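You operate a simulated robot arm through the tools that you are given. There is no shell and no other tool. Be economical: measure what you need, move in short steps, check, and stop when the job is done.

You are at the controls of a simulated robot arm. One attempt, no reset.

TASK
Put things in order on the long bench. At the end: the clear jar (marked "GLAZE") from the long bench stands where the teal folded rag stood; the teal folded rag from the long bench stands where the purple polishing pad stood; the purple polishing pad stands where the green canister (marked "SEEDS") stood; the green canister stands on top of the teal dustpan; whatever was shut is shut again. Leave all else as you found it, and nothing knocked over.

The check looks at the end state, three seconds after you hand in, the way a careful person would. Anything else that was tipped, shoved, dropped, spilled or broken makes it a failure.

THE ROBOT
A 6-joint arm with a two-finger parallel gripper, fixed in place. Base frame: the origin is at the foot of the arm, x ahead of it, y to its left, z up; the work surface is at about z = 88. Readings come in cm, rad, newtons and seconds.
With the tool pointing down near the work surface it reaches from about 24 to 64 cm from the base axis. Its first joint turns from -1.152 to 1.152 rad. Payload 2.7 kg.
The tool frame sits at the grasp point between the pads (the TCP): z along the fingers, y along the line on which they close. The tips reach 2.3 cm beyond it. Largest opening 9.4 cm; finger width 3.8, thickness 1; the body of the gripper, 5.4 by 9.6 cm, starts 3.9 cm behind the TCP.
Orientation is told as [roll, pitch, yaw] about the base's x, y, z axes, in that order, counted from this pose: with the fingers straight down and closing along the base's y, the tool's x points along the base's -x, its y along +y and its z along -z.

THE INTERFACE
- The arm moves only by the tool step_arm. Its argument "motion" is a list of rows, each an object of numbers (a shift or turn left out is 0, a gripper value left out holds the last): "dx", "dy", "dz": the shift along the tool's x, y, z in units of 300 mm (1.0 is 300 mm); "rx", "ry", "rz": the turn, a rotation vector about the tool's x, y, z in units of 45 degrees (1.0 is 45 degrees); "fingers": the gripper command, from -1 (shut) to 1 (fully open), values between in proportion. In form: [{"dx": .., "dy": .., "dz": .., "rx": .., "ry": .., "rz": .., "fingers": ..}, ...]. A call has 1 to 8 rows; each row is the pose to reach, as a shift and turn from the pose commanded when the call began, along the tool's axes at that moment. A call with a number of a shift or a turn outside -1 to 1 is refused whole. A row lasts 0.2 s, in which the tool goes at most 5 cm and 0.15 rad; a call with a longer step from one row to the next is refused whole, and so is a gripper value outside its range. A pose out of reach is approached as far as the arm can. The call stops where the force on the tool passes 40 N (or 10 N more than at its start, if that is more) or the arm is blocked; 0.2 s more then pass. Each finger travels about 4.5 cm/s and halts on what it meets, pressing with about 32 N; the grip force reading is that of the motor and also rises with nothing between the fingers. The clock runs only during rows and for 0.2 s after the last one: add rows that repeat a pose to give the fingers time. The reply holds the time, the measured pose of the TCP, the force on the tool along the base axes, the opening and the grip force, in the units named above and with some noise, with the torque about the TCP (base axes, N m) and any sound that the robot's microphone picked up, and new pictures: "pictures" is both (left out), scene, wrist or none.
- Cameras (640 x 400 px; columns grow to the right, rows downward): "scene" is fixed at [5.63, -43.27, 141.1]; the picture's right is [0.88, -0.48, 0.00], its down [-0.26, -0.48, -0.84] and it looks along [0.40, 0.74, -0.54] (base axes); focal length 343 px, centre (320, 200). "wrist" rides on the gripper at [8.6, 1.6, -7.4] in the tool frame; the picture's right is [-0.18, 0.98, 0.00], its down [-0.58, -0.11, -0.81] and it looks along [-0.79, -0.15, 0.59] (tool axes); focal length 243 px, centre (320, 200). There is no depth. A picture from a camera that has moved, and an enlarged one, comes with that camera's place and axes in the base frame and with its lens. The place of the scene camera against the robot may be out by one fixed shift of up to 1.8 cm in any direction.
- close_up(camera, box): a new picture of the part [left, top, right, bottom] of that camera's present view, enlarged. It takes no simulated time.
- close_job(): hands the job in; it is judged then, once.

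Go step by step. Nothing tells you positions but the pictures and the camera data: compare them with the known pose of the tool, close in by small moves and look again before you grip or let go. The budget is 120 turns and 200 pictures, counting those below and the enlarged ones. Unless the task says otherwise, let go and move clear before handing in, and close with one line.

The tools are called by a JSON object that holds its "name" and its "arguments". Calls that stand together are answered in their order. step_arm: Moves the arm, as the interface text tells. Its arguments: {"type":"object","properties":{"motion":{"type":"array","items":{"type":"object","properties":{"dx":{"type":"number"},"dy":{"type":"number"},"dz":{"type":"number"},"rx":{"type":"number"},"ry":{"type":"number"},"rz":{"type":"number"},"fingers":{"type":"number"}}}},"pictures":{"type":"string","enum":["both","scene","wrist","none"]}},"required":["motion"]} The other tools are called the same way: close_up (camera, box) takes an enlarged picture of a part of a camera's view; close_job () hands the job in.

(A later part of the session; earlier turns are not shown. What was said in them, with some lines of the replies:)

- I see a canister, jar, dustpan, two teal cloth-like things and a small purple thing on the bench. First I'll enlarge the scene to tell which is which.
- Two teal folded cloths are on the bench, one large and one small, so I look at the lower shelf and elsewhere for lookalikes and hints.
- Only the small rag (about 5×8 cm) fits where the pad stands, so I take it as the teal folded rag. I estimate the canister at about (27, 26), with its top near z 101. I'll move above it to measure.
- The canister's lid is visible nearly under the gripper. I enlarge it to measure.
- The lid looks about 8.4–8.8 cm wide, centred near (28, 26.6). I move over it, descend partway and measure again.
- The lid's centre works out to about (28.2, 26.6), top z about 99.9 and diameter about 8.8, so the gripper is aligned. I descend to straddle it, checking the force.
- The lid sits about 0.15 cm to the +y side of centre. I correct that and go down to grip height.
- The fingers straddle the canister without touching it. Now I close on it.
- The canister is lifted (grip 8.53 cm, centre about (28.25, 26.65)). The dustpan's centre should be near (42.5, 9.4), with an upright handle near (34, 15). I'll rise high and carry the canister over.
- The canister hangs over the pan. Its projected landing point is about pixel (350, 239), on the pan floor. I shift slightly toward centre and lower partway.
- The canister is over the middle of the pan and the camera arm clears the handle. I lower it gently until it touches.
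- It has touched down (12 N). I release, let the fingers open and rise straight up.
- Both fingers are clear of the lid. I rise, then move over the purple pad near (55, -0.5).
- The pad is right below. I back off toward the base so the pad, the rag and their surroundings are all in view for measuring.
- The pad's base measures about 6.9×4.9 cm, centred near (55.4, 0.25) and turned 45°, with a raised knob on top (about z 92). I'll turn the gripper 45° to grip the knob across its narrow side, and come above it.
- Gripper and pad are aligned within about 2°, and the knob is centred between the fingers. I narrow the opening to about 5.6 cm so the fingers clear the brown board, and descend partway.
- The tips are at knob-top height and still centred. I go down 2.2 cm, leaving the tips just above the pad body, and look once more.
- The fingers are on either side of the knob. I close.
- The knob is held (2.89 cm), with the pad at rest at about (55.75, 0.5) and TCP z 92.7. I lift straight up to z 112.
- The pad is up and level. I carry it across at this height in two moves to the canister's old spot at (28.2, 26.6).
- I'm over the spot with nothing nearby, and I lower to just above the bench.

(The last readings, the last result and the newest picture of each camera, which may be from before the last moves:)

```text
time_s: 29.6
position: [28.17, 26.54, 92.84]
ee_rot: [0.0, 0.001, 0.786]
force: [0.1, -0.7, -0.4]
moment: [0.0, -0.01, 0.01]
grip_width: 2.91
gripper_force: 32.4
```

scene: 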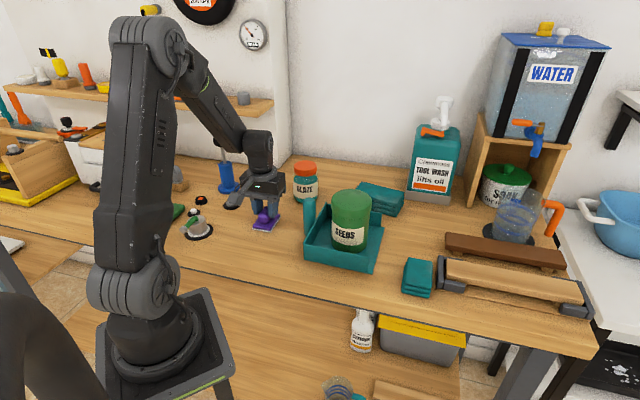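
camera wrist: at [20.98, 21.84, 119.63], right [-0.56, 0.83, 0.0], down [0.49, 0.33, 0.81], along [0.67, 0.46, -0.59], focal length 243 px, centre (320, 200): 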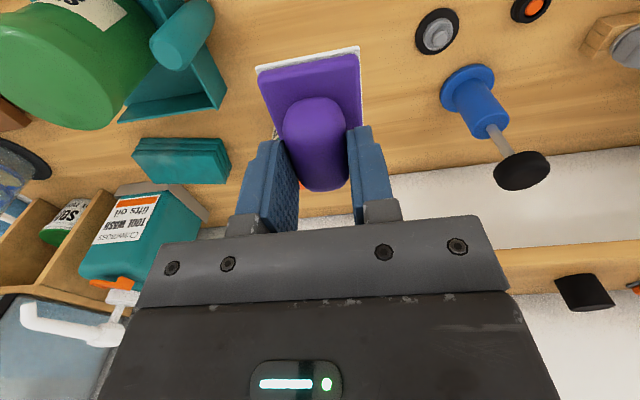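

{"name": "step_arm", "arguments": {"motion": [{"dz": 0.005}, {"dz": 0.008}, {"dz": 0.008}], "pictures": "none"}}

```text
time_s: 30.4
position: [28.32, 26.72, 92.73]
ee_rot: [-0.001, -0.002, 0.786]
force: [-3.5, -7.5, 23.8]
moment: [-0.35, 0.26, 0.0]
grip_width: 2.89
gripper_force: 31.9
```

It has touched the bench. I open and rise.

{"name": "step_arm", "arguments": {"motion": [{"dz": -0.003}, {"dz": -0.003, "fingers": 0.4}, {"dz": -0.003, "fingers": 0.4}, {"dz": -0.003, "fingers": 0.4}, {"dz": -0.003, "fingers": 0.4}], "pictures": "none"}}

{"name": "step_arm", "arguments": {"motion": [{"dz": -0.06}, {"dz": -0.18}, {"dz": -0.32}, {"dz": -0.46}, {"dz": -0.6}, {"dz": -0.6}], "pictures": "both"}}

```text
time_s: 31.6
position: [28.18, 26.53, 92.71]
ee_rot: [0.001, 0.001, 0.785]
force: [-0.4, 0.6, 0.0]
moment: [-0.03, -0.01, 0.02]
grip_width: 6.57
gripper_force: 0.1
```

```text
time_s: 33.0
position: [28.1, 26.46, 110.81]
ee_rot: [0.001, -0.001, 0.784]
force: [-0.1, -0.9, -0.7]
moment: [-0.02, -0.02, 0.03]
grip_width: 6.61
gripper_force: 0.0
camera wrist: at [20.85, 21.53, 118.24], right [-0.56, 0.83, 0.0], down [0.49, 0.33, 0.81], along [0.67, 0.46, -0.59], focal length 243 px, centre (320, 200)
```

scene: 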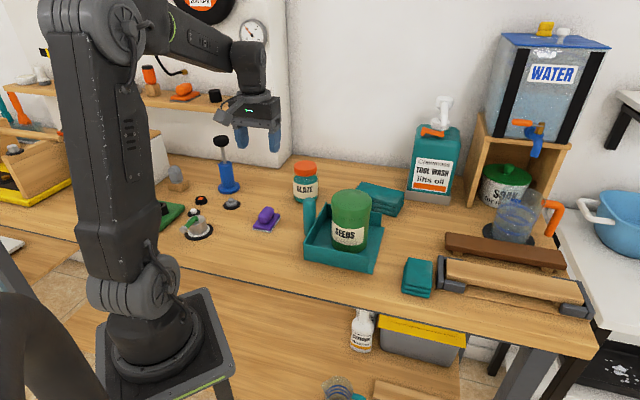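
wrist: 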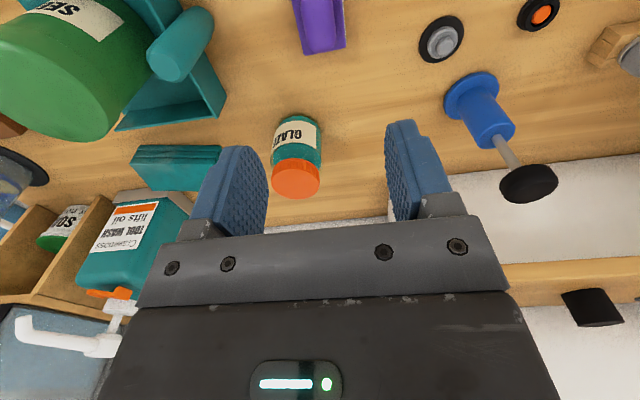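

The pad now stands on the canister's old spot. The small rag measures about 7.3×5 cm, centred near (47.6, -7.2), with the vise close on one long side, so I'll grip it end to end with yaw -45°. I head there now.

{"name": "step_arm", "arguments": {"motion": [{"dx": 0.03, "dy": -0.1, "rz": 0.17}, {"dx": 0.07, "dy": -0.22, "rz": 0.34}, {"dx": 0.1, "dy": -0.34, "rz": 0.51}, {"dx": 0.14, "dy": -0.46, "rz": 0.68}, {"dx": 0.17, "dy": -0.57, "rz": 0.85}, {"dx": 0.203, "dy": -0.67, "rz": 1.0}, {"dx": 0.203, "dy": -0.67, "rz": 1.0}], "pictures": "none"}}

{"name": "step_arm", "arguments": {"motion": [{"dx": -0.04, "dy": -0.07, "rz": 0.17}, {"dx": -0.09, "dy": -0.15, "rz": 0.34}, {"dx": -0.135, "dy": -0.23, "rz": 0.51}, {"dx": -0.18, "dy": -0.31, "rz": 0.68}, {"dx": -0.225, "dy": -0.38, "rz": 0.85}, {"dx": -0.267, "dy": -0.45, "rz": 1.0, "fingers": 1}, {"dx": -0.267, "dy": -0.45, "rz": 1.0, "fingers": 1}], "pictures": "both"}}

{"name": "close_up", "arguments": {"camera": "wrist", "box": [200, 0, 440, 150]}}

```text
time_s: 34.6
position: [38.16, 7.92, 110.71]
ee_rot: [0.0, 0.002, -0.002]
force: [1.0, -0.1, -0.6]
moment: [-0.02, -0.01, 0.01]
grip_width: 6.57
gripper_force: 0.1
```

```text
time_s: 36.2
position: [46.18, -5.48, 110.65]
ee_rot: [0.0, 0.0, -0.786]
force: [1.5, 0.5, -0.4]
moment: [0.0, 0.0, -0.04]
grip_width: 9.4
gripper_force: 0.0
camera wrist: at [41.16, 1.74, 118.2], right [0.83, 0.56, 0.0], down [0.33, -0.49, 0.81], along [0.45, -0.67, -0.59], focal length 243 px, centre (320, 200)
```

scene: 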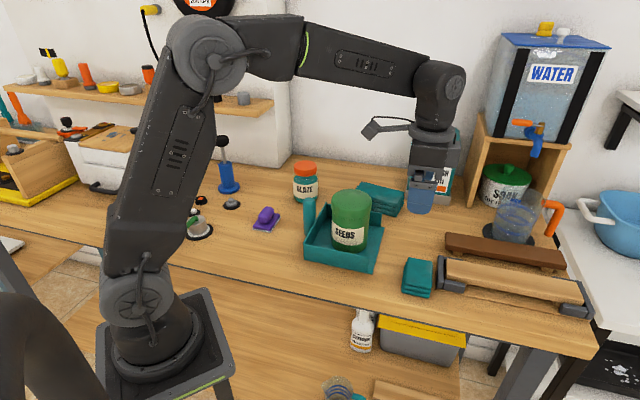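
wrist: 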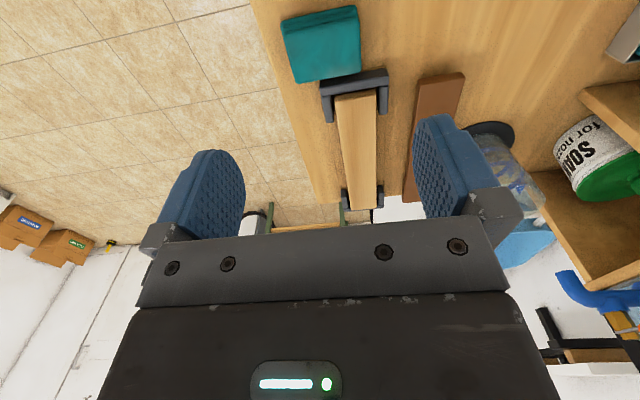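

```text
2.67 times, centred on (320, 75) of wrist
camera zoom: at [41.16, 1.74, 118.2], right [0.83, 0.56, 0.0], down [0.33, -0.49, 0.81], along [0.45, -0.67, -0.59], focal length 647 px, centre (320, 533)
```

zoom: 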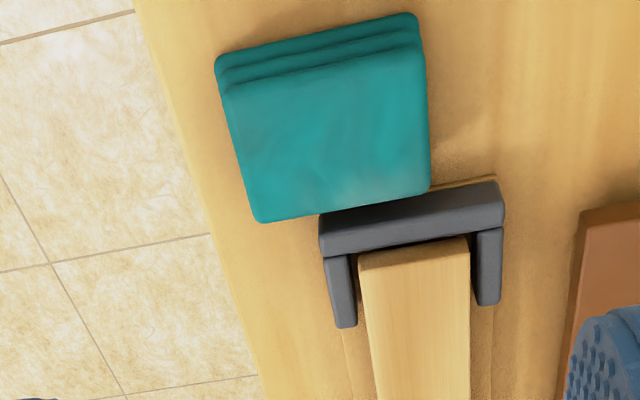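

The rag is about 7.5×5 cm, centred at (47.7, -7.2) and aligned with the gripper. I move over it and descend to z 96.

{"name": "step_arm", "arguments": {"motion": [{"dx": -0.04, "dy": -0.005, "dz": 0.08}, {"dx": -0.076, "dy": -0.005, "dz": 0.2}, {"dx": -0.076, "dy": -0.005, "dz": 0.33}, {"dx": -0.076, "dy": -0.005, "dz": 0.44}, {"dx": -0.076, "dy": -0.005, "dz": 0.488}, {"dx": -0.076, "dy": -0.005, "dz": 0.488}], "pictures": "wrist"}}

{"name": "close_up", "arguments": {"camera": "scene", "box": [370, 200, 490, 310]}}

```text
time_s: 37.6
position: [47.59, -7.06, 95.98]
ee_rot: [0.0, 0.0, -0.787]
force: [-0.2, -0.7, -0.3]
moment: [0.0, -0.04, 0.02]
grip_width: 9.42
gripper_force: 0.0
camera wrist: at [42.64, 0.05, 103.48], right [0.83, 0.56, 0.0], down [0.33, -0.49, 0.81], along [0.46, -0.67, -0.59], focal length 243 px, centre (320, 200)
```

wrist: 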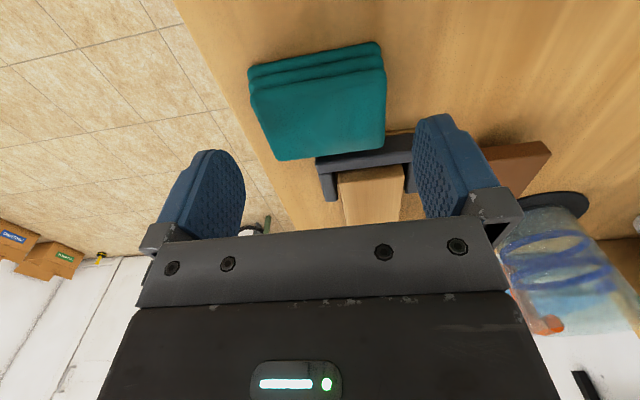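

```text
3.64 times, centred on (430, 255) of scene
camera zoom: at [5.63, -43.27, 141.1], right [0.88, -0.48, 0.0], down [-0.26, -0.48, -0.84], along [0.4, 0.74, -0.54], focal length 1248 px, centre (-80, 0)
```

zoom: 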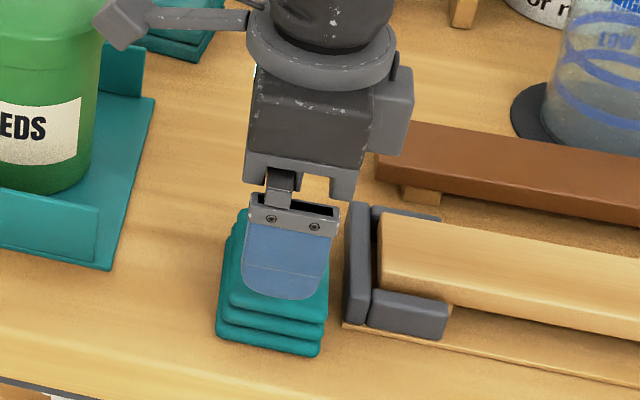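

The rag is centred within 0.25 cm. I trim and lower to grip height.

{"name": "step_arm", "arguments": {"motion": [{"dy": 0.007, "dz": 0.04}, {"dy": 0.007, "dz": 0.1}, {"dy": 0.007, "dz": 0.15}, {"dy": 0.007, "dz": 0.165}, {"dy": 0.007, "dz": 0.165}], "pictures": "wrist"}}

{"name": "close_up", "arguments": {"camera": "scene", "box": [370, 200, 490, 310]}}

```text
time_s: 38.8
position: [47.86, -7.11, 91.02]
ee_rot: [-0.001, 0.0, -0.786]
force: [-0.2, 0.0, 0.9]
moment: [-0.01, 0.02, -0.04]
grip_width: 9.39
gripper_force: 0.1
camera wrist: at [42.76, 0.19, 98.59], right [0.83, 0.56, 0.0], down [0.33, -0.49, 0.81], along [0.46, -0.67, -0.59], focal length 243 px, centre (320, 200)
```

wrist: 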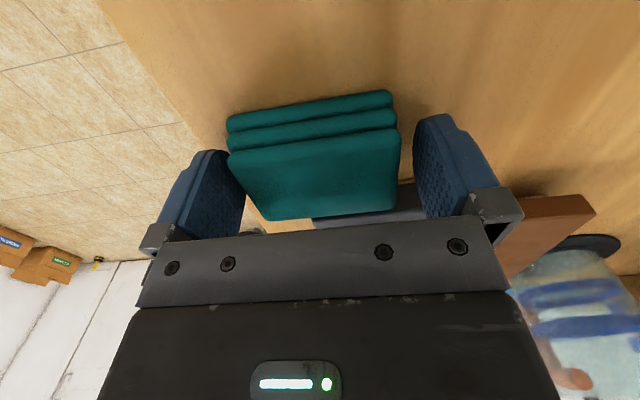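

```text
3.64 times, centred on (430, 255) of scene
camera zoom: at [5.63, -43.27, 141.1], right [0.88, -0.48, 0.0], down [-0.26, -0.48, -0.84], along [0.4, 0.74, -0.54], focal length 1248 px, centre (-80, 0)
```

zoom: 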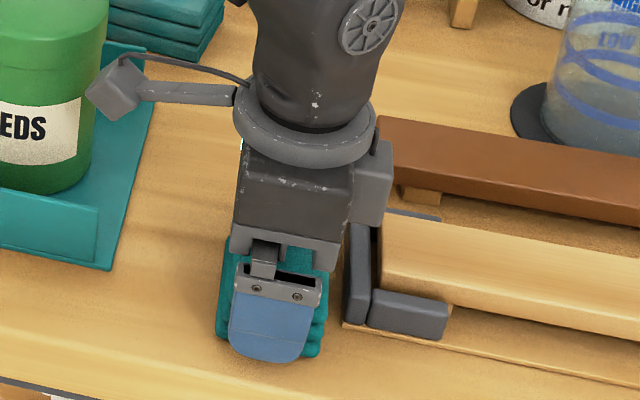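

The rag is between the fingers. I close.

{"name": "step_arm", "arguments": {"motion": [{"fingers": -1}, {"fingers": -1}, {"fingers": -1}, {"fingers": -1}], "pictures": "wrist"}}

```text
time_s: 39.8
position: [47.72, -7.08, 91.07]
ee_rot: [0.0, 0.0, -0.786]
force: [0.4, 1.3, 0.0]
moment: [-0.02, 0.0, 0.03]
grip_width: 7.89
gripper_force: 31.9
camera wrist: at [42.77, 0.19, 98.62], right [0.83, 0.56, 0.0], down [0.33, -0.49, 0.81], along [0.46, -0.67, -0.59], focal length 243 px, centre (320, 200)
```

wrist: 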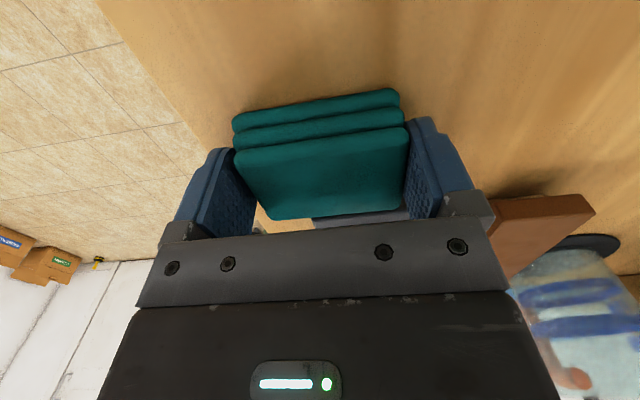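

The rag is gripped (7.9 cm); its original centre was about (47.6, -7.15). I lift it and carry it to the pad's old spot at (55.75, 0.5).

{"name": "step_arm", "arguments": {"motion": [{"dz": -0.04}, {"dz": -0.14}, {"dz": -0.27}, {"dz": -0.27}, {"dx": -0.004, "dy": 0.12, "dz": -0.27}, {"dx": -0.009, "dy": 0.25, "dz": -0.27}, {"dx": -0.009, "dy": 0.368, "dz": -0.27}, {"dx": -0.009, "dy": 0.368, "dz": -0.27}], "pictures": "both"}}

{"name": "close_up", "arguments": {"camera": "scene", "box": [370, 180, 490, 300]}}

```text
time_s: 41.6
position: [55.62, 0.6, 99.17]
ee_rot: [0.0, 0.0, -0.786]
force: [0.2, -0.5, -0.2]
moment: [-0.01, 0.02, -0.01]
grip_width: 7.91
gripper_force: 31.5
camera wrist: at [50.76, 7.77, 106.71], right [0.83, 0.56, 0.0], down [0.33, -0.49, 0.81], along [0.45, -0.67, -0.59], focal length 243 px, centre (320, 200)
```

scene: 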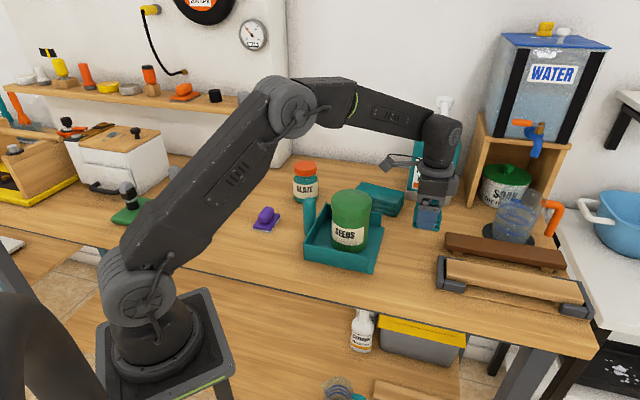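
wrist: 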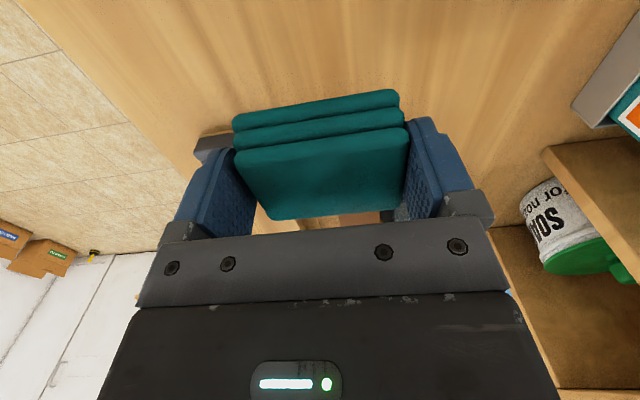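

```text
3.33 times, centred on (430, 240) of scene
camera zoom: at [5.63, -43.26, 141.1], right [0.88, -0.48, 0.0], down [-0.26, -0.48, -0.84], along [0.4, 0.74, -0.54], focal length 1144 px, centre (-47, 67)
```

zoom: 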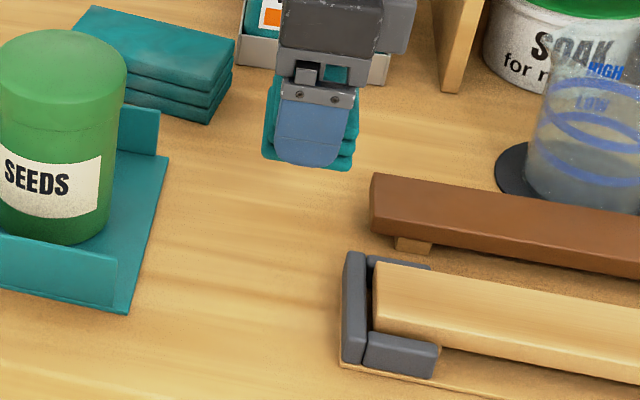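

I lower the rag straight down to just above the bench, then gently to contact.

{"name": "step_arm", "arguments": {"motion": [{"dx": -0.003, "dz": 0.08}, {"dx": -0.003, "dz": 0.18}, {"dx": -0.003, "dz": 0.25}, {"dx": -0.003, "dz": 0.258}, {"dx": -0.003, "dz": 0.258}], "pictures": "none"}}

{"name": "step_arm", "arguments": {"motion": [{"dz": 0.005}, {"dz": 0.01}, {"dz": 0.01}], "pictures": "wrist"}}

{"name": "close_up", "arguments": {"camera": "scene", "box": [370, 180, 490, 300]}}

```text
time_s: 42.8
position: [55.75, 0.51, 91.42]
ee_rot: [0.0, 0.0, -0.785]
force: [0.9, 0.2, 0.2]
moment: [0.0, 0.0, -0.04]
grip_width: 7.89
gripper_force: 32.2
```

```text
time_s: 43.6
position: [55.82, 0.52, 91.15]
ee_rot: [0.001, 0.0, -0.784]
force: [-0.8, 0.2, 0.2]
moment: [0.01, 0.0, -0.01]
grip_width: 7.93
gripper_force: 31.7
camera wrist: at [50.82, 7.71, 98.63], right [0.83, 0.56, 0.0], down [0.33, -0.49, 0.81], along [0.46, -0.67, -0.59], focal length 243 px, centre (320, 200)
```

wrist: 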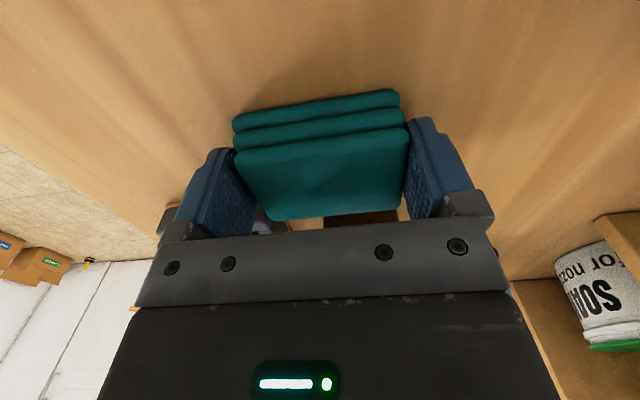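

```text
3.33 times, centred on (430, 240) of scene
camera zoom: at [5.63, -43.27, 141.1], right [0.88, -0.48, 0.0], down [-0.26, -0.48, -0.84], along [0.4, 0.74, -0.54], focal length 1144 px, centre (-47, 67)
```

zoom: 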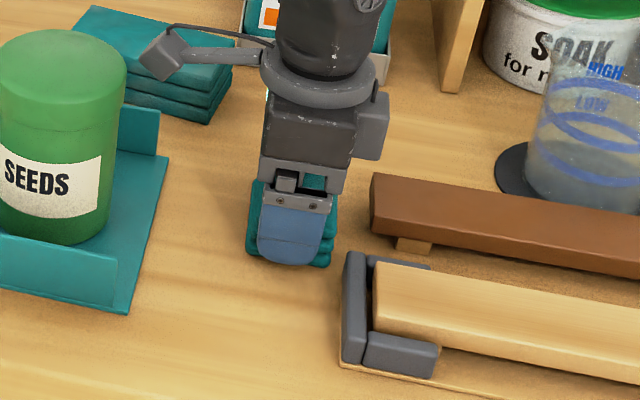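

{"name": "step_arm", "arguments": {"motion": [{"dz": 0.003}, {"dz": 0.004}, {"dz": 0.004}], "pictures": "none"}}

{"name": "step_arm", "arguments": {"motion": [{"fingers": 1}, {"fingers": 1}, {"fingers": 1}], "pictures": "wrist"}}

```text
time_s: 44.4
position: [55.93, 0.49, 91.24]
ee_rot: [-0.001, -0.002, -0.786]
force: [-2.5, -1.3, 6.7]
moment: [-0.07, 0.2, -0.01]
grip_width: 7.9
gripper_force: 32.1
```

```text
time_s: 45.2
position: [55.92, 0.5, 90.89]
ee_rot: [0.0, -0.001, -0.785]
force: [0.1, 0.1, -0.3]
moment: [0.01, -0.01, 0.0]
grip_width: 9.4
gripper_force: 0.1
camera wrist: at [50.82, 7.73, 98.53], right [0.83, 0.56, 0.0], down [0.33, -0.49, 0.81], along [0.46, -0.67, -0.59], focal length 243 px, centre (320, 200)
```

wrist: 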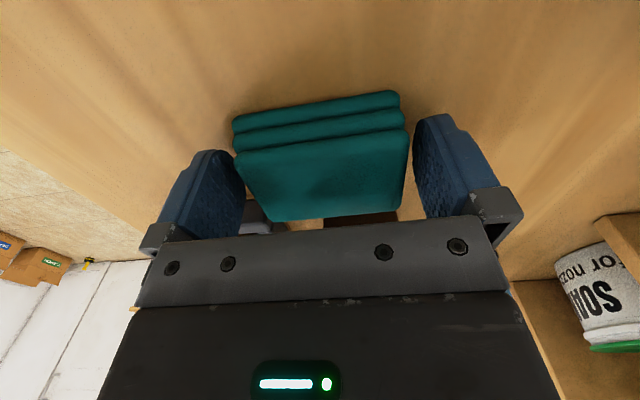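

The rag is released on the pad's old spot. I rise and head for the jar near (41.5, 31.7), turning back to yaw 0.

{"name": "step_arm", "arguments": {"motion": [{"dz": -0.07}, {"dz": -0.18}, {"dz": -0.32}, {"dz": -0.46}, {"dz": -0.6}, {"dz": -0.7}, {"dz": -0.7}], "pictures": "scene"}}

{"name": "step_arm", "arguments": {"motion": [{"dx": 0.1, "dy": 0.02, "rz": -0.16}, {"dx": 0.24, "dy": 0.04, "rz": -0.33}, {"dx": 0.39, "dy": 0.06, "rz": -0.5}, {"dx": 0.54, "dy": 0.085, "rz": -0.67}, {"dx": 0.69, "dy": 0.11, "rz": -0.84}, {"dx": 0.84, "dy": 0.135, "rz": -1.0}, {"dx": 0.98, "dy": 0.156, "rz": -1.0}, {"dx": 0.98, "dy": 0.156, "rz": -1.0}], "pictures": "both"}}

{"name": "close_up", "arguments": {"camera": "wrist", "box": [240, 0, 480, 160]}}

```text
time_s: 46.8
position: [55.98, 0.43, 112.14]
ee_rot: [-0.001, 0.0, -0.785]
force: [-0.1, -0.4, -0.3]
moment: [-0.05, 0.02, -0.01]
grip_width: 9.39
gripper_force: 0.1
```

scene: 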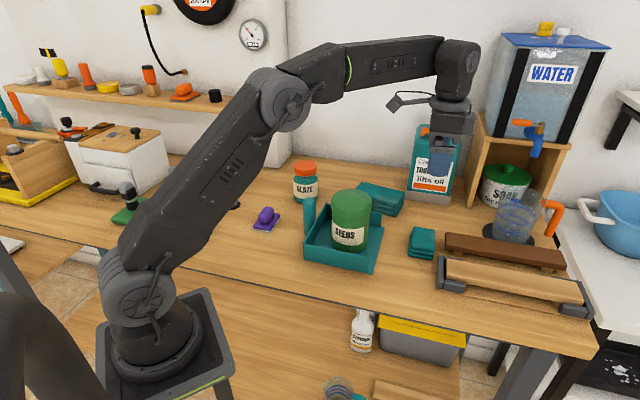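

```text
time_s: 48.6
position: [38.35, 24.71, 111.91]
ee_rot: [0.0, 0.0, -0.002]
force: [-0.7, 0.5, 0.2]
moment: [-0.03, -0.01, 0.0]
grip_width: 9.42
gripper_force: 0.0
camera wrist: at [29.65, 26.26, 119.42], right [0.18, 0.98, 0.0], down [0.58, -0.11, 0.81], along [0.79, -0.15, -0.59], focal length 243 px, centre (320, 200)
```

scene: 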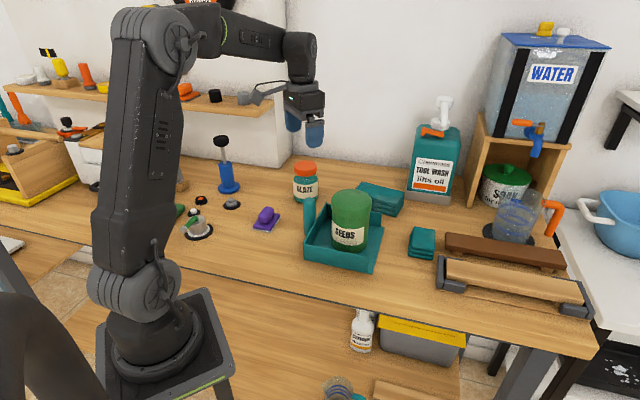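
wrist: 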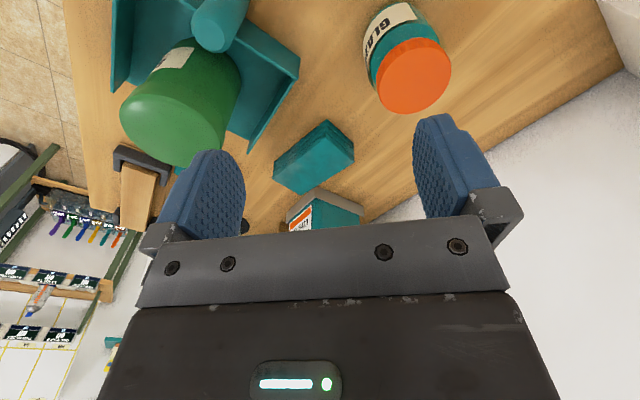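

```text
2.50 times, centred on (360, 80) of wrist
camera zoom: at [29.65, 26.26, 119.42], right [0.18, 0.98, 0.0], down [0.58, -0.11, 0.81], along [0.79, -0.15, -0.59], focal length 606 px, centre (220, 500)
```

zoom: 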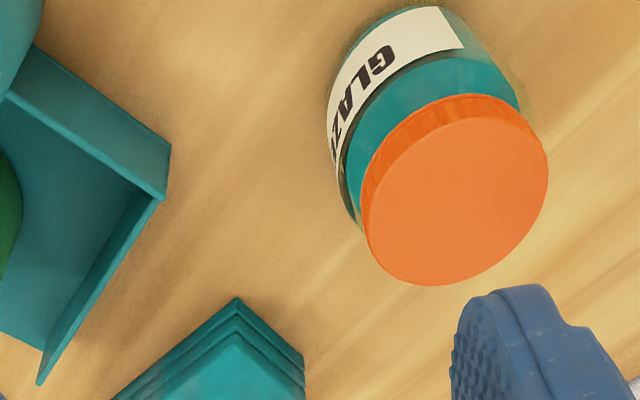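

The lid is about 6.3 cm wide and centred near (41.5, 32.1), with its top near z 99. I move above it and check.

{"name": "step_arm", "arguments": {"motion": [{"dx": -0.05, "dy": 0.12, "dz": 0.06}, {"dx": -0.105, "dy": 0.247, "dz": 0.12}, {"dx": -0.105, "dy": 0.247, "dz": 0.15}, {"dx": -0.105, "dy": 0.247, "dz": 0.15}], "pictures": "none"}}

{"name": "close_up", "arguments": {"camera": "wrist", "box": [200, 0, 440, 200]}}

{"name": "close_up", "arguments": {"camera": "scene", "box": [240, 100, 400, 240]}}

```text
time_s: 49.6
position: [41.52, 32.06, 107.49]
ee_rot: [-0.001, 0.0, 0.0]
force: [-0.1, 0.2, -0.2]
moment: [0.02, -0.01, 0.03]
grip_width: 9.39
gripper_force: 0.1
```

```text
2.00 times, centred on (320, 100) of wrist
camera zoom: at [32.88, 33.61, 114.95], right [0.18, 0.98, 0.0], down [0.58, -0.11, 0.81], along [0.79, -0.15, -0.59], focal length 485 px, centre (320, 400)
```

zoom: 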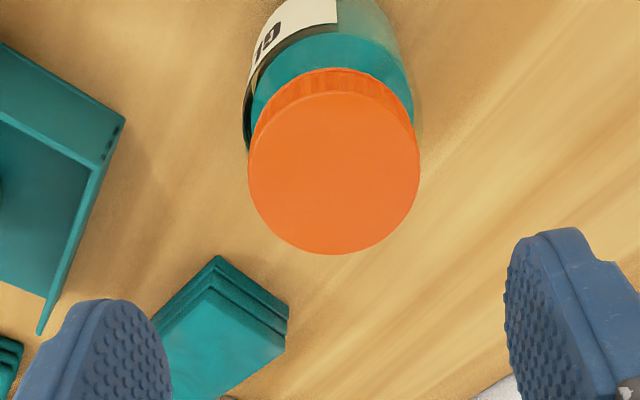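

```text
2.86 times, centred on (320, 170) of scene
camera zoom: at [5.63, -43.26, 141.1], right [0.88, -0.48, 0.0], down [-0.26, -0.48, -0.84], along [0.4, 0.74, -0.54], focal length 981 px, centre (320, 286)
```

zoom: 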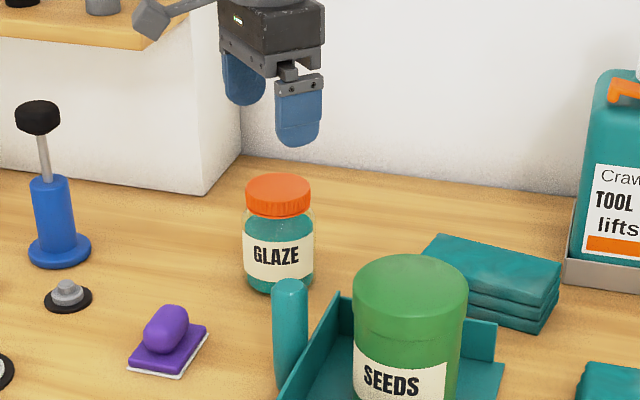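

The jar's centre is about (42.0, 32.3). I trim and descend until the tips are near lid height, then check the centring.

{"name": "step_arm", "arguments": {"motion": [{"dx": -0.016, "dy": 0.008, "dz": 0.08}, {"dx": -0.016, "dy": 0.008, "dz": 0.18}, {"dx": -0.016, "dy": 0.008, "dz": 0.2}, {"dx": -0.016, "dy": 0.008, "dz": 0.2}], "pictures": "none"}}

{"name": "close_up", "arguments": {"camera": "wrist", "box": [180, 0, 460, 240]}}

{"name": "close_up", "arguments": {"camera": "scene", "box": [240, 100, 400, 240]}}

```text
time_s: 50.6
position: [42.07, 32.33, 101.42]
ee_rot: [0.0, 0.0, 0.001]
force: [-0.9, -0.9, -0.4]
moment: [0.0, -0.03, -0.01]
grip_width: 9.42
gripper_force: 0.0
```

```text
1.67 times, centred on (320, 120) of wrist
camera zoom: at [33.31, 33.84, 109.0], right [0.18, 0.98, 0.0], down [0.58, -0.11, 0.81], along [0.79, -0.15, -0.59], focal length 404 px, centre (320, 333)
```

zoom: 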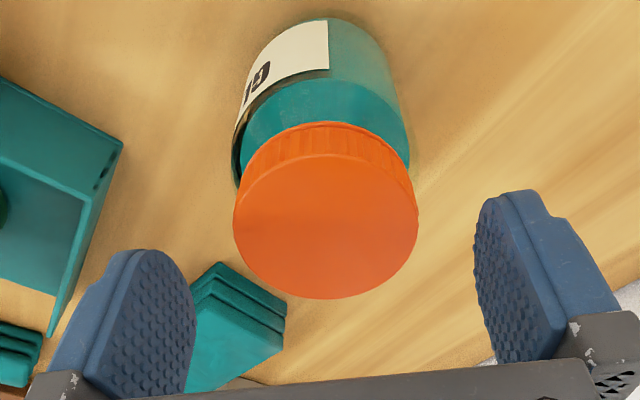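

```text
2.86 times, centred on (320, 170) of scene
camera zoom: at [5.63, -43.27, 141.1], right [0.88, -0.48, 0.0], down [-0.26, -0.48, -0.84], along [0.4, 0.74, -0.54], focal length 981 px, centre (320, 286)
```

zoom: 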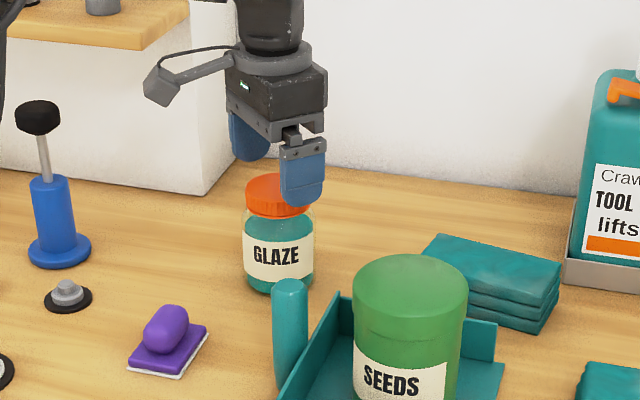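

The jar is well centred. I go down around it to z 95.4 and look.

{"name": "step_arm", "arguments": {"motion": [{"dy": 0.005, "dz": 0.05}, {"dy": 0.005, "dz": 0.12}, {"dy": 0.005, "dz": 0.18}, {"dy": 0.005, "dz": 0.2}, {"dy": 0.005, "dz": 0.2}], "pictures": "wrist"}}

{"name": "close_up", "arguments": {"camera": "scene", "box": [240, 120, 400, 240]}}

```text
time_s: 51.8
position: [42.07, 32.34, 95.43]
ee_rot: [0.001, -0.001, 0.0]
force: [0.2, 0.3, 0.5]
moment: [-0.03, 0.0, -0.02]
grip_width: 9.43
gripper_force: 0.1
camera wrist: at [33.31, 33.99, 103.03], right [0.18, 0.98, 0.0], down [0.58, -0.11, 0.81], along [0.79, -0.15, -0.59], focal length 243 px, centre (320, 200)
```

wrist: 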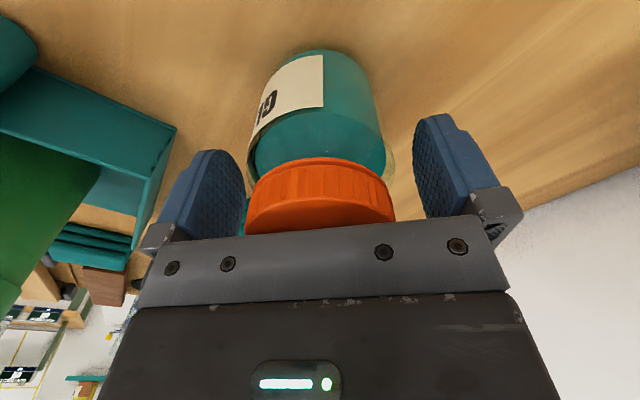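

```text
3.33 times, centred on (320, 180) of scene
camera zoom: at [5.63, -43.27, 141.1], right [0.88, -0.48, 0.0], down [-0.26, -0.48, -0.84], along [0.4, 0.74, -0.54], focal length 1144 px, centre (320, 267)
```

zoom: 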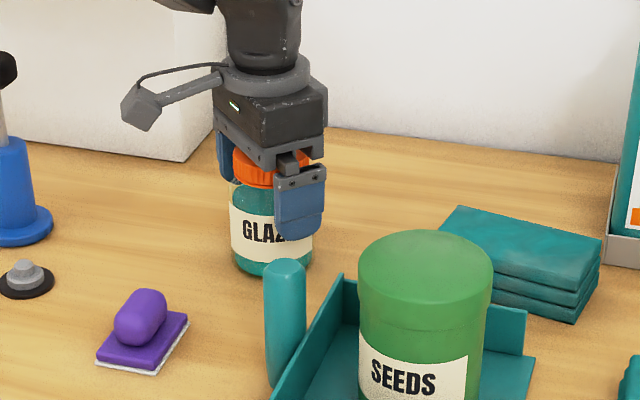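

The fingers straddle the jar body. I close and lift slightly.

{"name": "step_arm", "arguments": {"motion": [{"fingers": -1}, {"fingers": -1}, {"fingers": -1}, {"fingers": -1}, {"fingers": -1}], "pictures": "none"}}

{"name": "step_arm", "arguments": {"motion": [{"dz": -0.035}, {"dz": -0.07}, {"dz": -0.07}], "pictures": "both"}}

```text
time_s: 53.0
position: [41.92, 32.44, 95.62]
ee_rot: [0.0, 0.001, 0.0]
force: [0.0, -0.8, -0.1]
moment: [0.01, -0.01, 0.0]
grip_width: 7.13
gripper_force: 32.4
```

```text
time_s: 53.8
position: [42.07, 32.3, 97.65]
ee_rot: [0.0, 0.0, 0.0]
force: [0.3, 0.1, -2.0]
moment: [-0.02, 0.02, -0.05]
grip_width: 7.14
gripper_force: 31.5
camera wrist: at [33.28, 33.96, 105.17], right [0.18, 0.98, 0.0], down [0.58, -0.11, 0.81], along [0.79, -0.15, -0.59], focal length 243 px, centre (320, 200)
```

scene: 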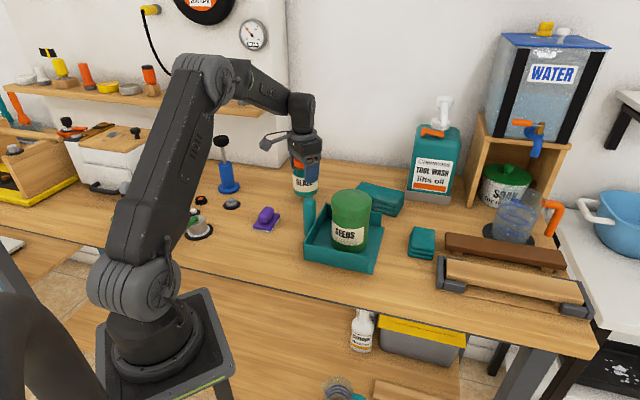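
wrist: 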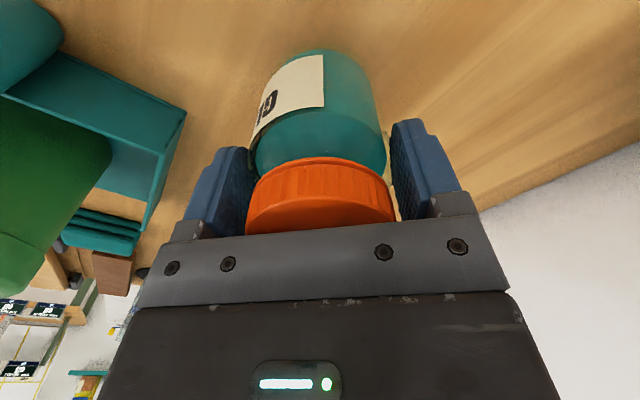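

The jar is held (7.13 cm). Its radius is larger than the rag's half-width and the vise jaw is near, so I'll place it about 0.7 cm toward the free side, at roughly (47.1, -6.6). I lift high and carry it over.

{"name": "step_arm", "arguments": {"motion": [{"dz": -0.1}, {"dz": -0.22}, {"dz": -0.35}, {"dz": -0.46}, {"dz": -0.512}, {"dz": -0.512}], "pictures": "none"}}

{"name": "step_arm", "arguments": {"motion": [{"dx": -0.01, "dy": -0.08}, {"dx": -0.03, "dy": -0.2}, {"dx": -0.045, "dy": -0.32}, {"dx": -0.06, "dy": -0.44}, {"dx": -0.075, "dy": -0.56}, {"dx": -0.083, "dy": -0.65}, {"dx": -0.083, "dy": -0.65}], "pictures": "none"}}

{"name": "step_arm", "arguments": {"motion": [{"dx": -0.01, "dy": -0.08, "rz": 0.16}, {"dx": -0.03, "dy": -0.2, "rz": 0.33}, {"dx": -0.045, "dy": -0.32, "rz": 0.5}, {"dx": -0.06, "dy": -0.44, "rz": 0.67}, {"dx": -0.075, "dy": -0.56, "rz": 0.84}, {"dx": -0.085, "dy": -0.648, "rz": 1.0}, {"dx": -0.085, "dy": -0.648, "rz": 1.0}], "pictures": "both"}}

{"name": "close_up", "arguments": {"camera": "wrist", "box": [200, 0, 440, 200]}}

```text
time_s: 55.2
position: [41.98, 32.35, 113.13]
ee_rot: [-0.001, -0.001, 0.001]
force: [-0.4, -0.1, -2.8]
moment: [-0.01, -0.01, -0.01]
grip_width: 7.17
gripper_force: 32.1
```

```text
time_s: 56.8
position: [44.46, 12.85, 113.03]
ee_rot: [-0.001, -0.001, 0.0]
force: [-0.8, 0.0, -2.9]
moment: [-0.01, 0.01, -0.02]
grip_width: 7.13
gripper_force: 31.6
```

```text
time_s: 58.4
position: [47.14, -6.43, 113.03]
ee_rot: [0.0, -0.002, -0.788]
force: [1.2, 0.6, -2.4]
moment: [0.0, -0.01, -0.02]
grip_width: 7.12
gripper_force: 32.6
camera wrist: at [42.05, 0.69, 120.49], right [0.83, 0.56, 0.0], down [0.33, -0.49, 0.81], along [0.45, -0.67, -0.59], focal length 243 px, centre (320, 200)
```

scene: 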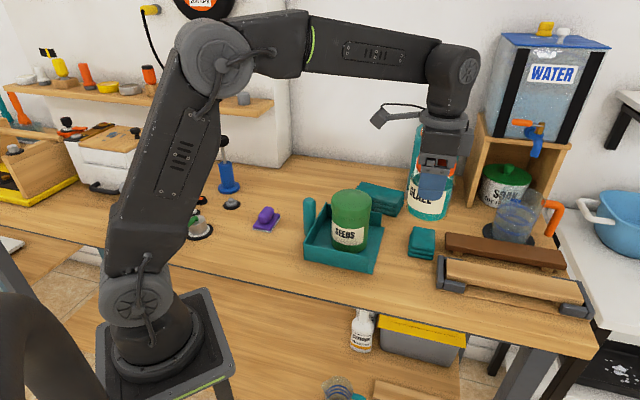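
wrist: 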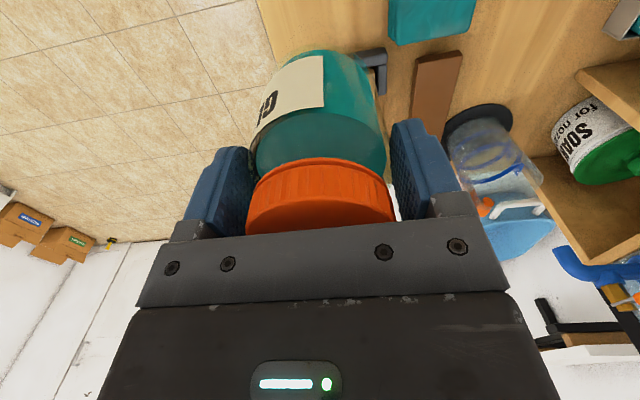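

```text
2.00 times, centred on (320, 100) of wrist
camera zoom: at [42.05, 0.69, 120.49], right [0.83, 0.56, 0.0], down [0.33, -0.49, 0.81], along [0.45, -0.67, -0.59], focal length 485 px, centre (320, 400)
```

zoom: 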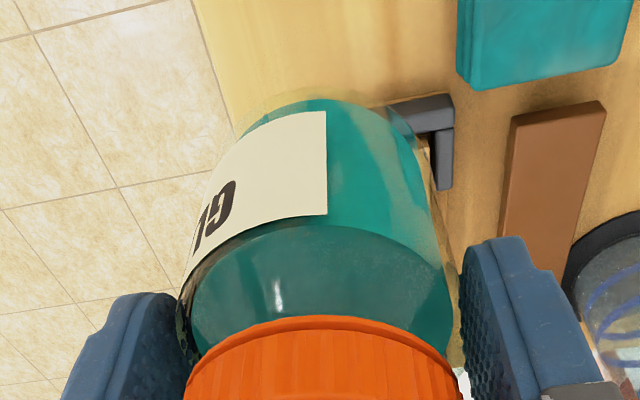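

From two views the jaw face lies about 4.5 cm from the jar's axis, against a radius of 3.6, so there is about 0.8 cm of clearance. I lower to just above the bench.

{"name": "step_arm", "arguments": {"motion": [{"dz": 0.1}, {"dz": 0.22}, {"dz": 0.35}, {"dz": 0.47}, {"dz": 0.54}, {"dz": 0.561}, {"dz": 0.561}], "pictures": "wrist"}}

{"name": "close_up", "arguments": {"camera": "scene", "box": [370, 180, 490, 310]}}

```text
time_s: 60.0
position: [47.07, -6.56, 96.2]
ee_rot: [0.0, -0.001, -0.786]
force: [-0.2, -0.4, -1.8]
moment: [0.03, -0.01, 0.04]
grip_width: 7.12
gripper_force: 31.9
camera wrist: at [42.03, 0.7, 103.64], right [0.83, 0.56, 0.0], down [0.33, -0.49, 0.81], along [0.46, -0.67, -0.59], focal length 243 px, centre (320, 200)
```

wrist: 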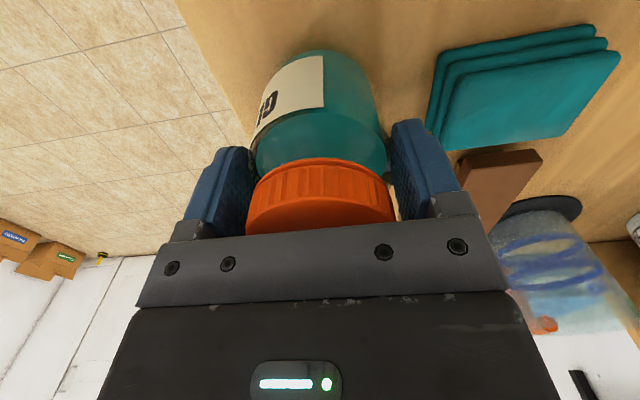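

```text
3.08 times, centred on (430, 245) of scene
camera zoom: at [5.64, -43.27, 141.1], right [0.88, -0.48, 0.0], down [-0.26, -0.48, -0.84], along [0.4, 0.74, -0.54], focal length 1056 px, centre (-18, 62)
```

zoom: 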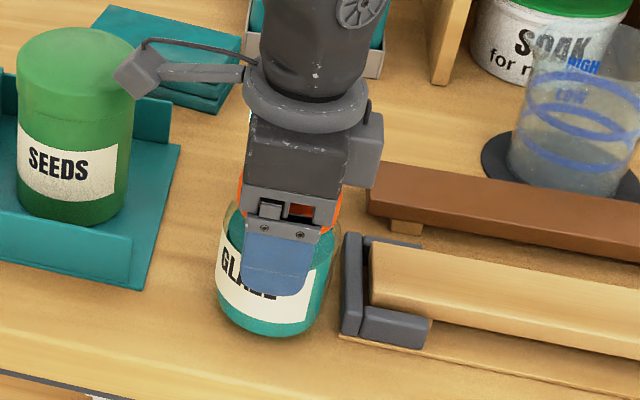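

There is visible clearance to the jaw and the rag. I set it down gently.

{"name": "step_arm", "arguments": {"motion": [{"dz": 0.008}, {"dz": 0.017}, {"dz": 0.017}], "pictures": "none"}}

{"name": "step_arm", "arguments": {"motion": [{"dz": 0.004}, {"dz": 0.007}, {"dz": 0.007}], "pictures": "none"}}

```text
time_s: 60.8
position: [47.02, -6.42, 95.53]
ee_rot: [0.0, 0.001, -0.785]
force: [-0.4, 0.6, -2.3]
moment: [0.02, 0.01, 0.03]
grip_width: 7.16
gripper_force: 32.9
```

```text
time_s: 61.6
position: [47.11, -6.5, 95.57]
ee_rot: [0.001, 0.0, -0.786]
force: [-3.4, 0.6, 10.9]
moment: [0.07, 0.52, -0.06]
grip_width: 7.14
gripper_force: 31.6
```

It has touched the bench. I open the fingers and rise straight up.

{"name": "step_arm", "arguments": {"motion": [{"fingers": 0.9}, {"fingers": 0.9}, {"fingers": 0.9}], "pictures": "none"}}

{"name": "step_arm", "arguments": {"motion": [{"dz": -0.05}, {"dz": -0.13}, {"dz": -0.25}, {"dz": -0.39}, {"dz": -0.53}, {"dz": -0.6}, {"dz": -0.6}], "pictures": "both"}}

{"name": "close_up", "arguments": {"camera": "scene", "box": [220, 160, 460, 310]}}

```text
time_s: 62.4
position: [47.08, -6.56, 95.52]
ee_rot: [-0.001, 0.0, -0.787]
force: [-0.1, -0.6, 0.6]
moment: [0.0, 0.0, 0.02]
grip_width: 8.93
gripper_force: 0.1
```

```text
time_s: 64.0
position: [47.04, -6.58, 113.51]
ee_rot: [-0.001, 0.0, -0.784]
force: [-0.1, 0.3, 0.7]
moment: [0.01, -0.02, 0.02]
grip_width: 8.95
gripper_force: 0.1
camera wrist: at [41.99, 0.64, 121.01], right [0.83, 0.56, 0.0], down [0.33, -0.49, 0.81], along [0.46, -0.67, -0.59], focal length 243 px, centre (320, 200)
```

scene: 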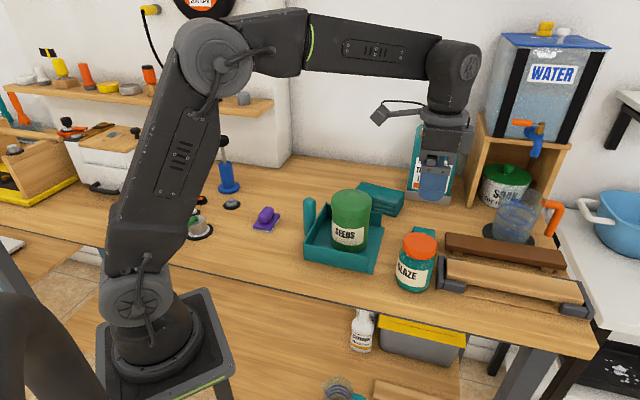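
wrist: 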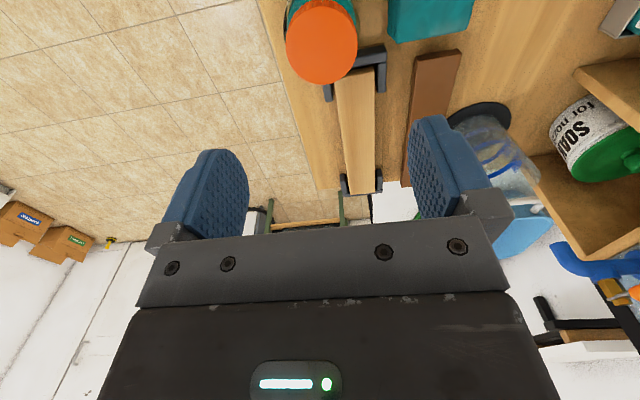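

```text
2.67 times, centred on (340, 235) of scene
camera zoom: at [5.63, -43.27, 141.1], right [0.88, -0.48, 0.0], down [-0.26, -0.48, -0.84], along [0.4, 0.74, -0.54], focal length 915 px, centre (267, 107)
```

zoom: 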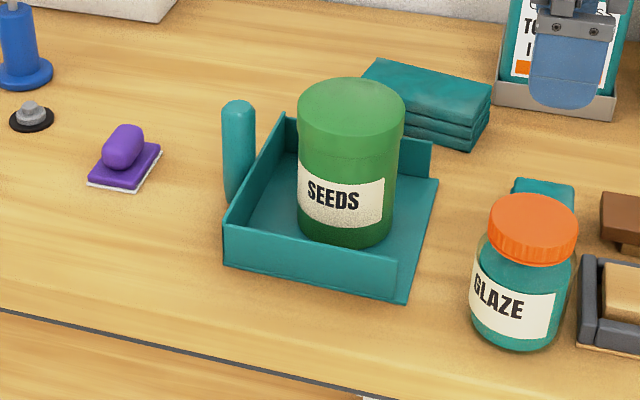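

The jar, rag, pad and canister all stand upright in their new places, nothing else has moved, and the gripper is clear. I hand in.

{"name": "close_job", "arguments": {}}

```text
The job is handed in.
```

I moved all four items and handed the job in: the canister is in the teal dustpan, the polishing pad is where the canister stood, the teal rag is where the pad stood, and the GLAZE jar is where the rag stood, set about 0.8 cm off to clear the vise. There were two teal folded cloths on the bench; I took the smaller one as the rag because only it fits the pad's place. Nothing was opened or knocked over.
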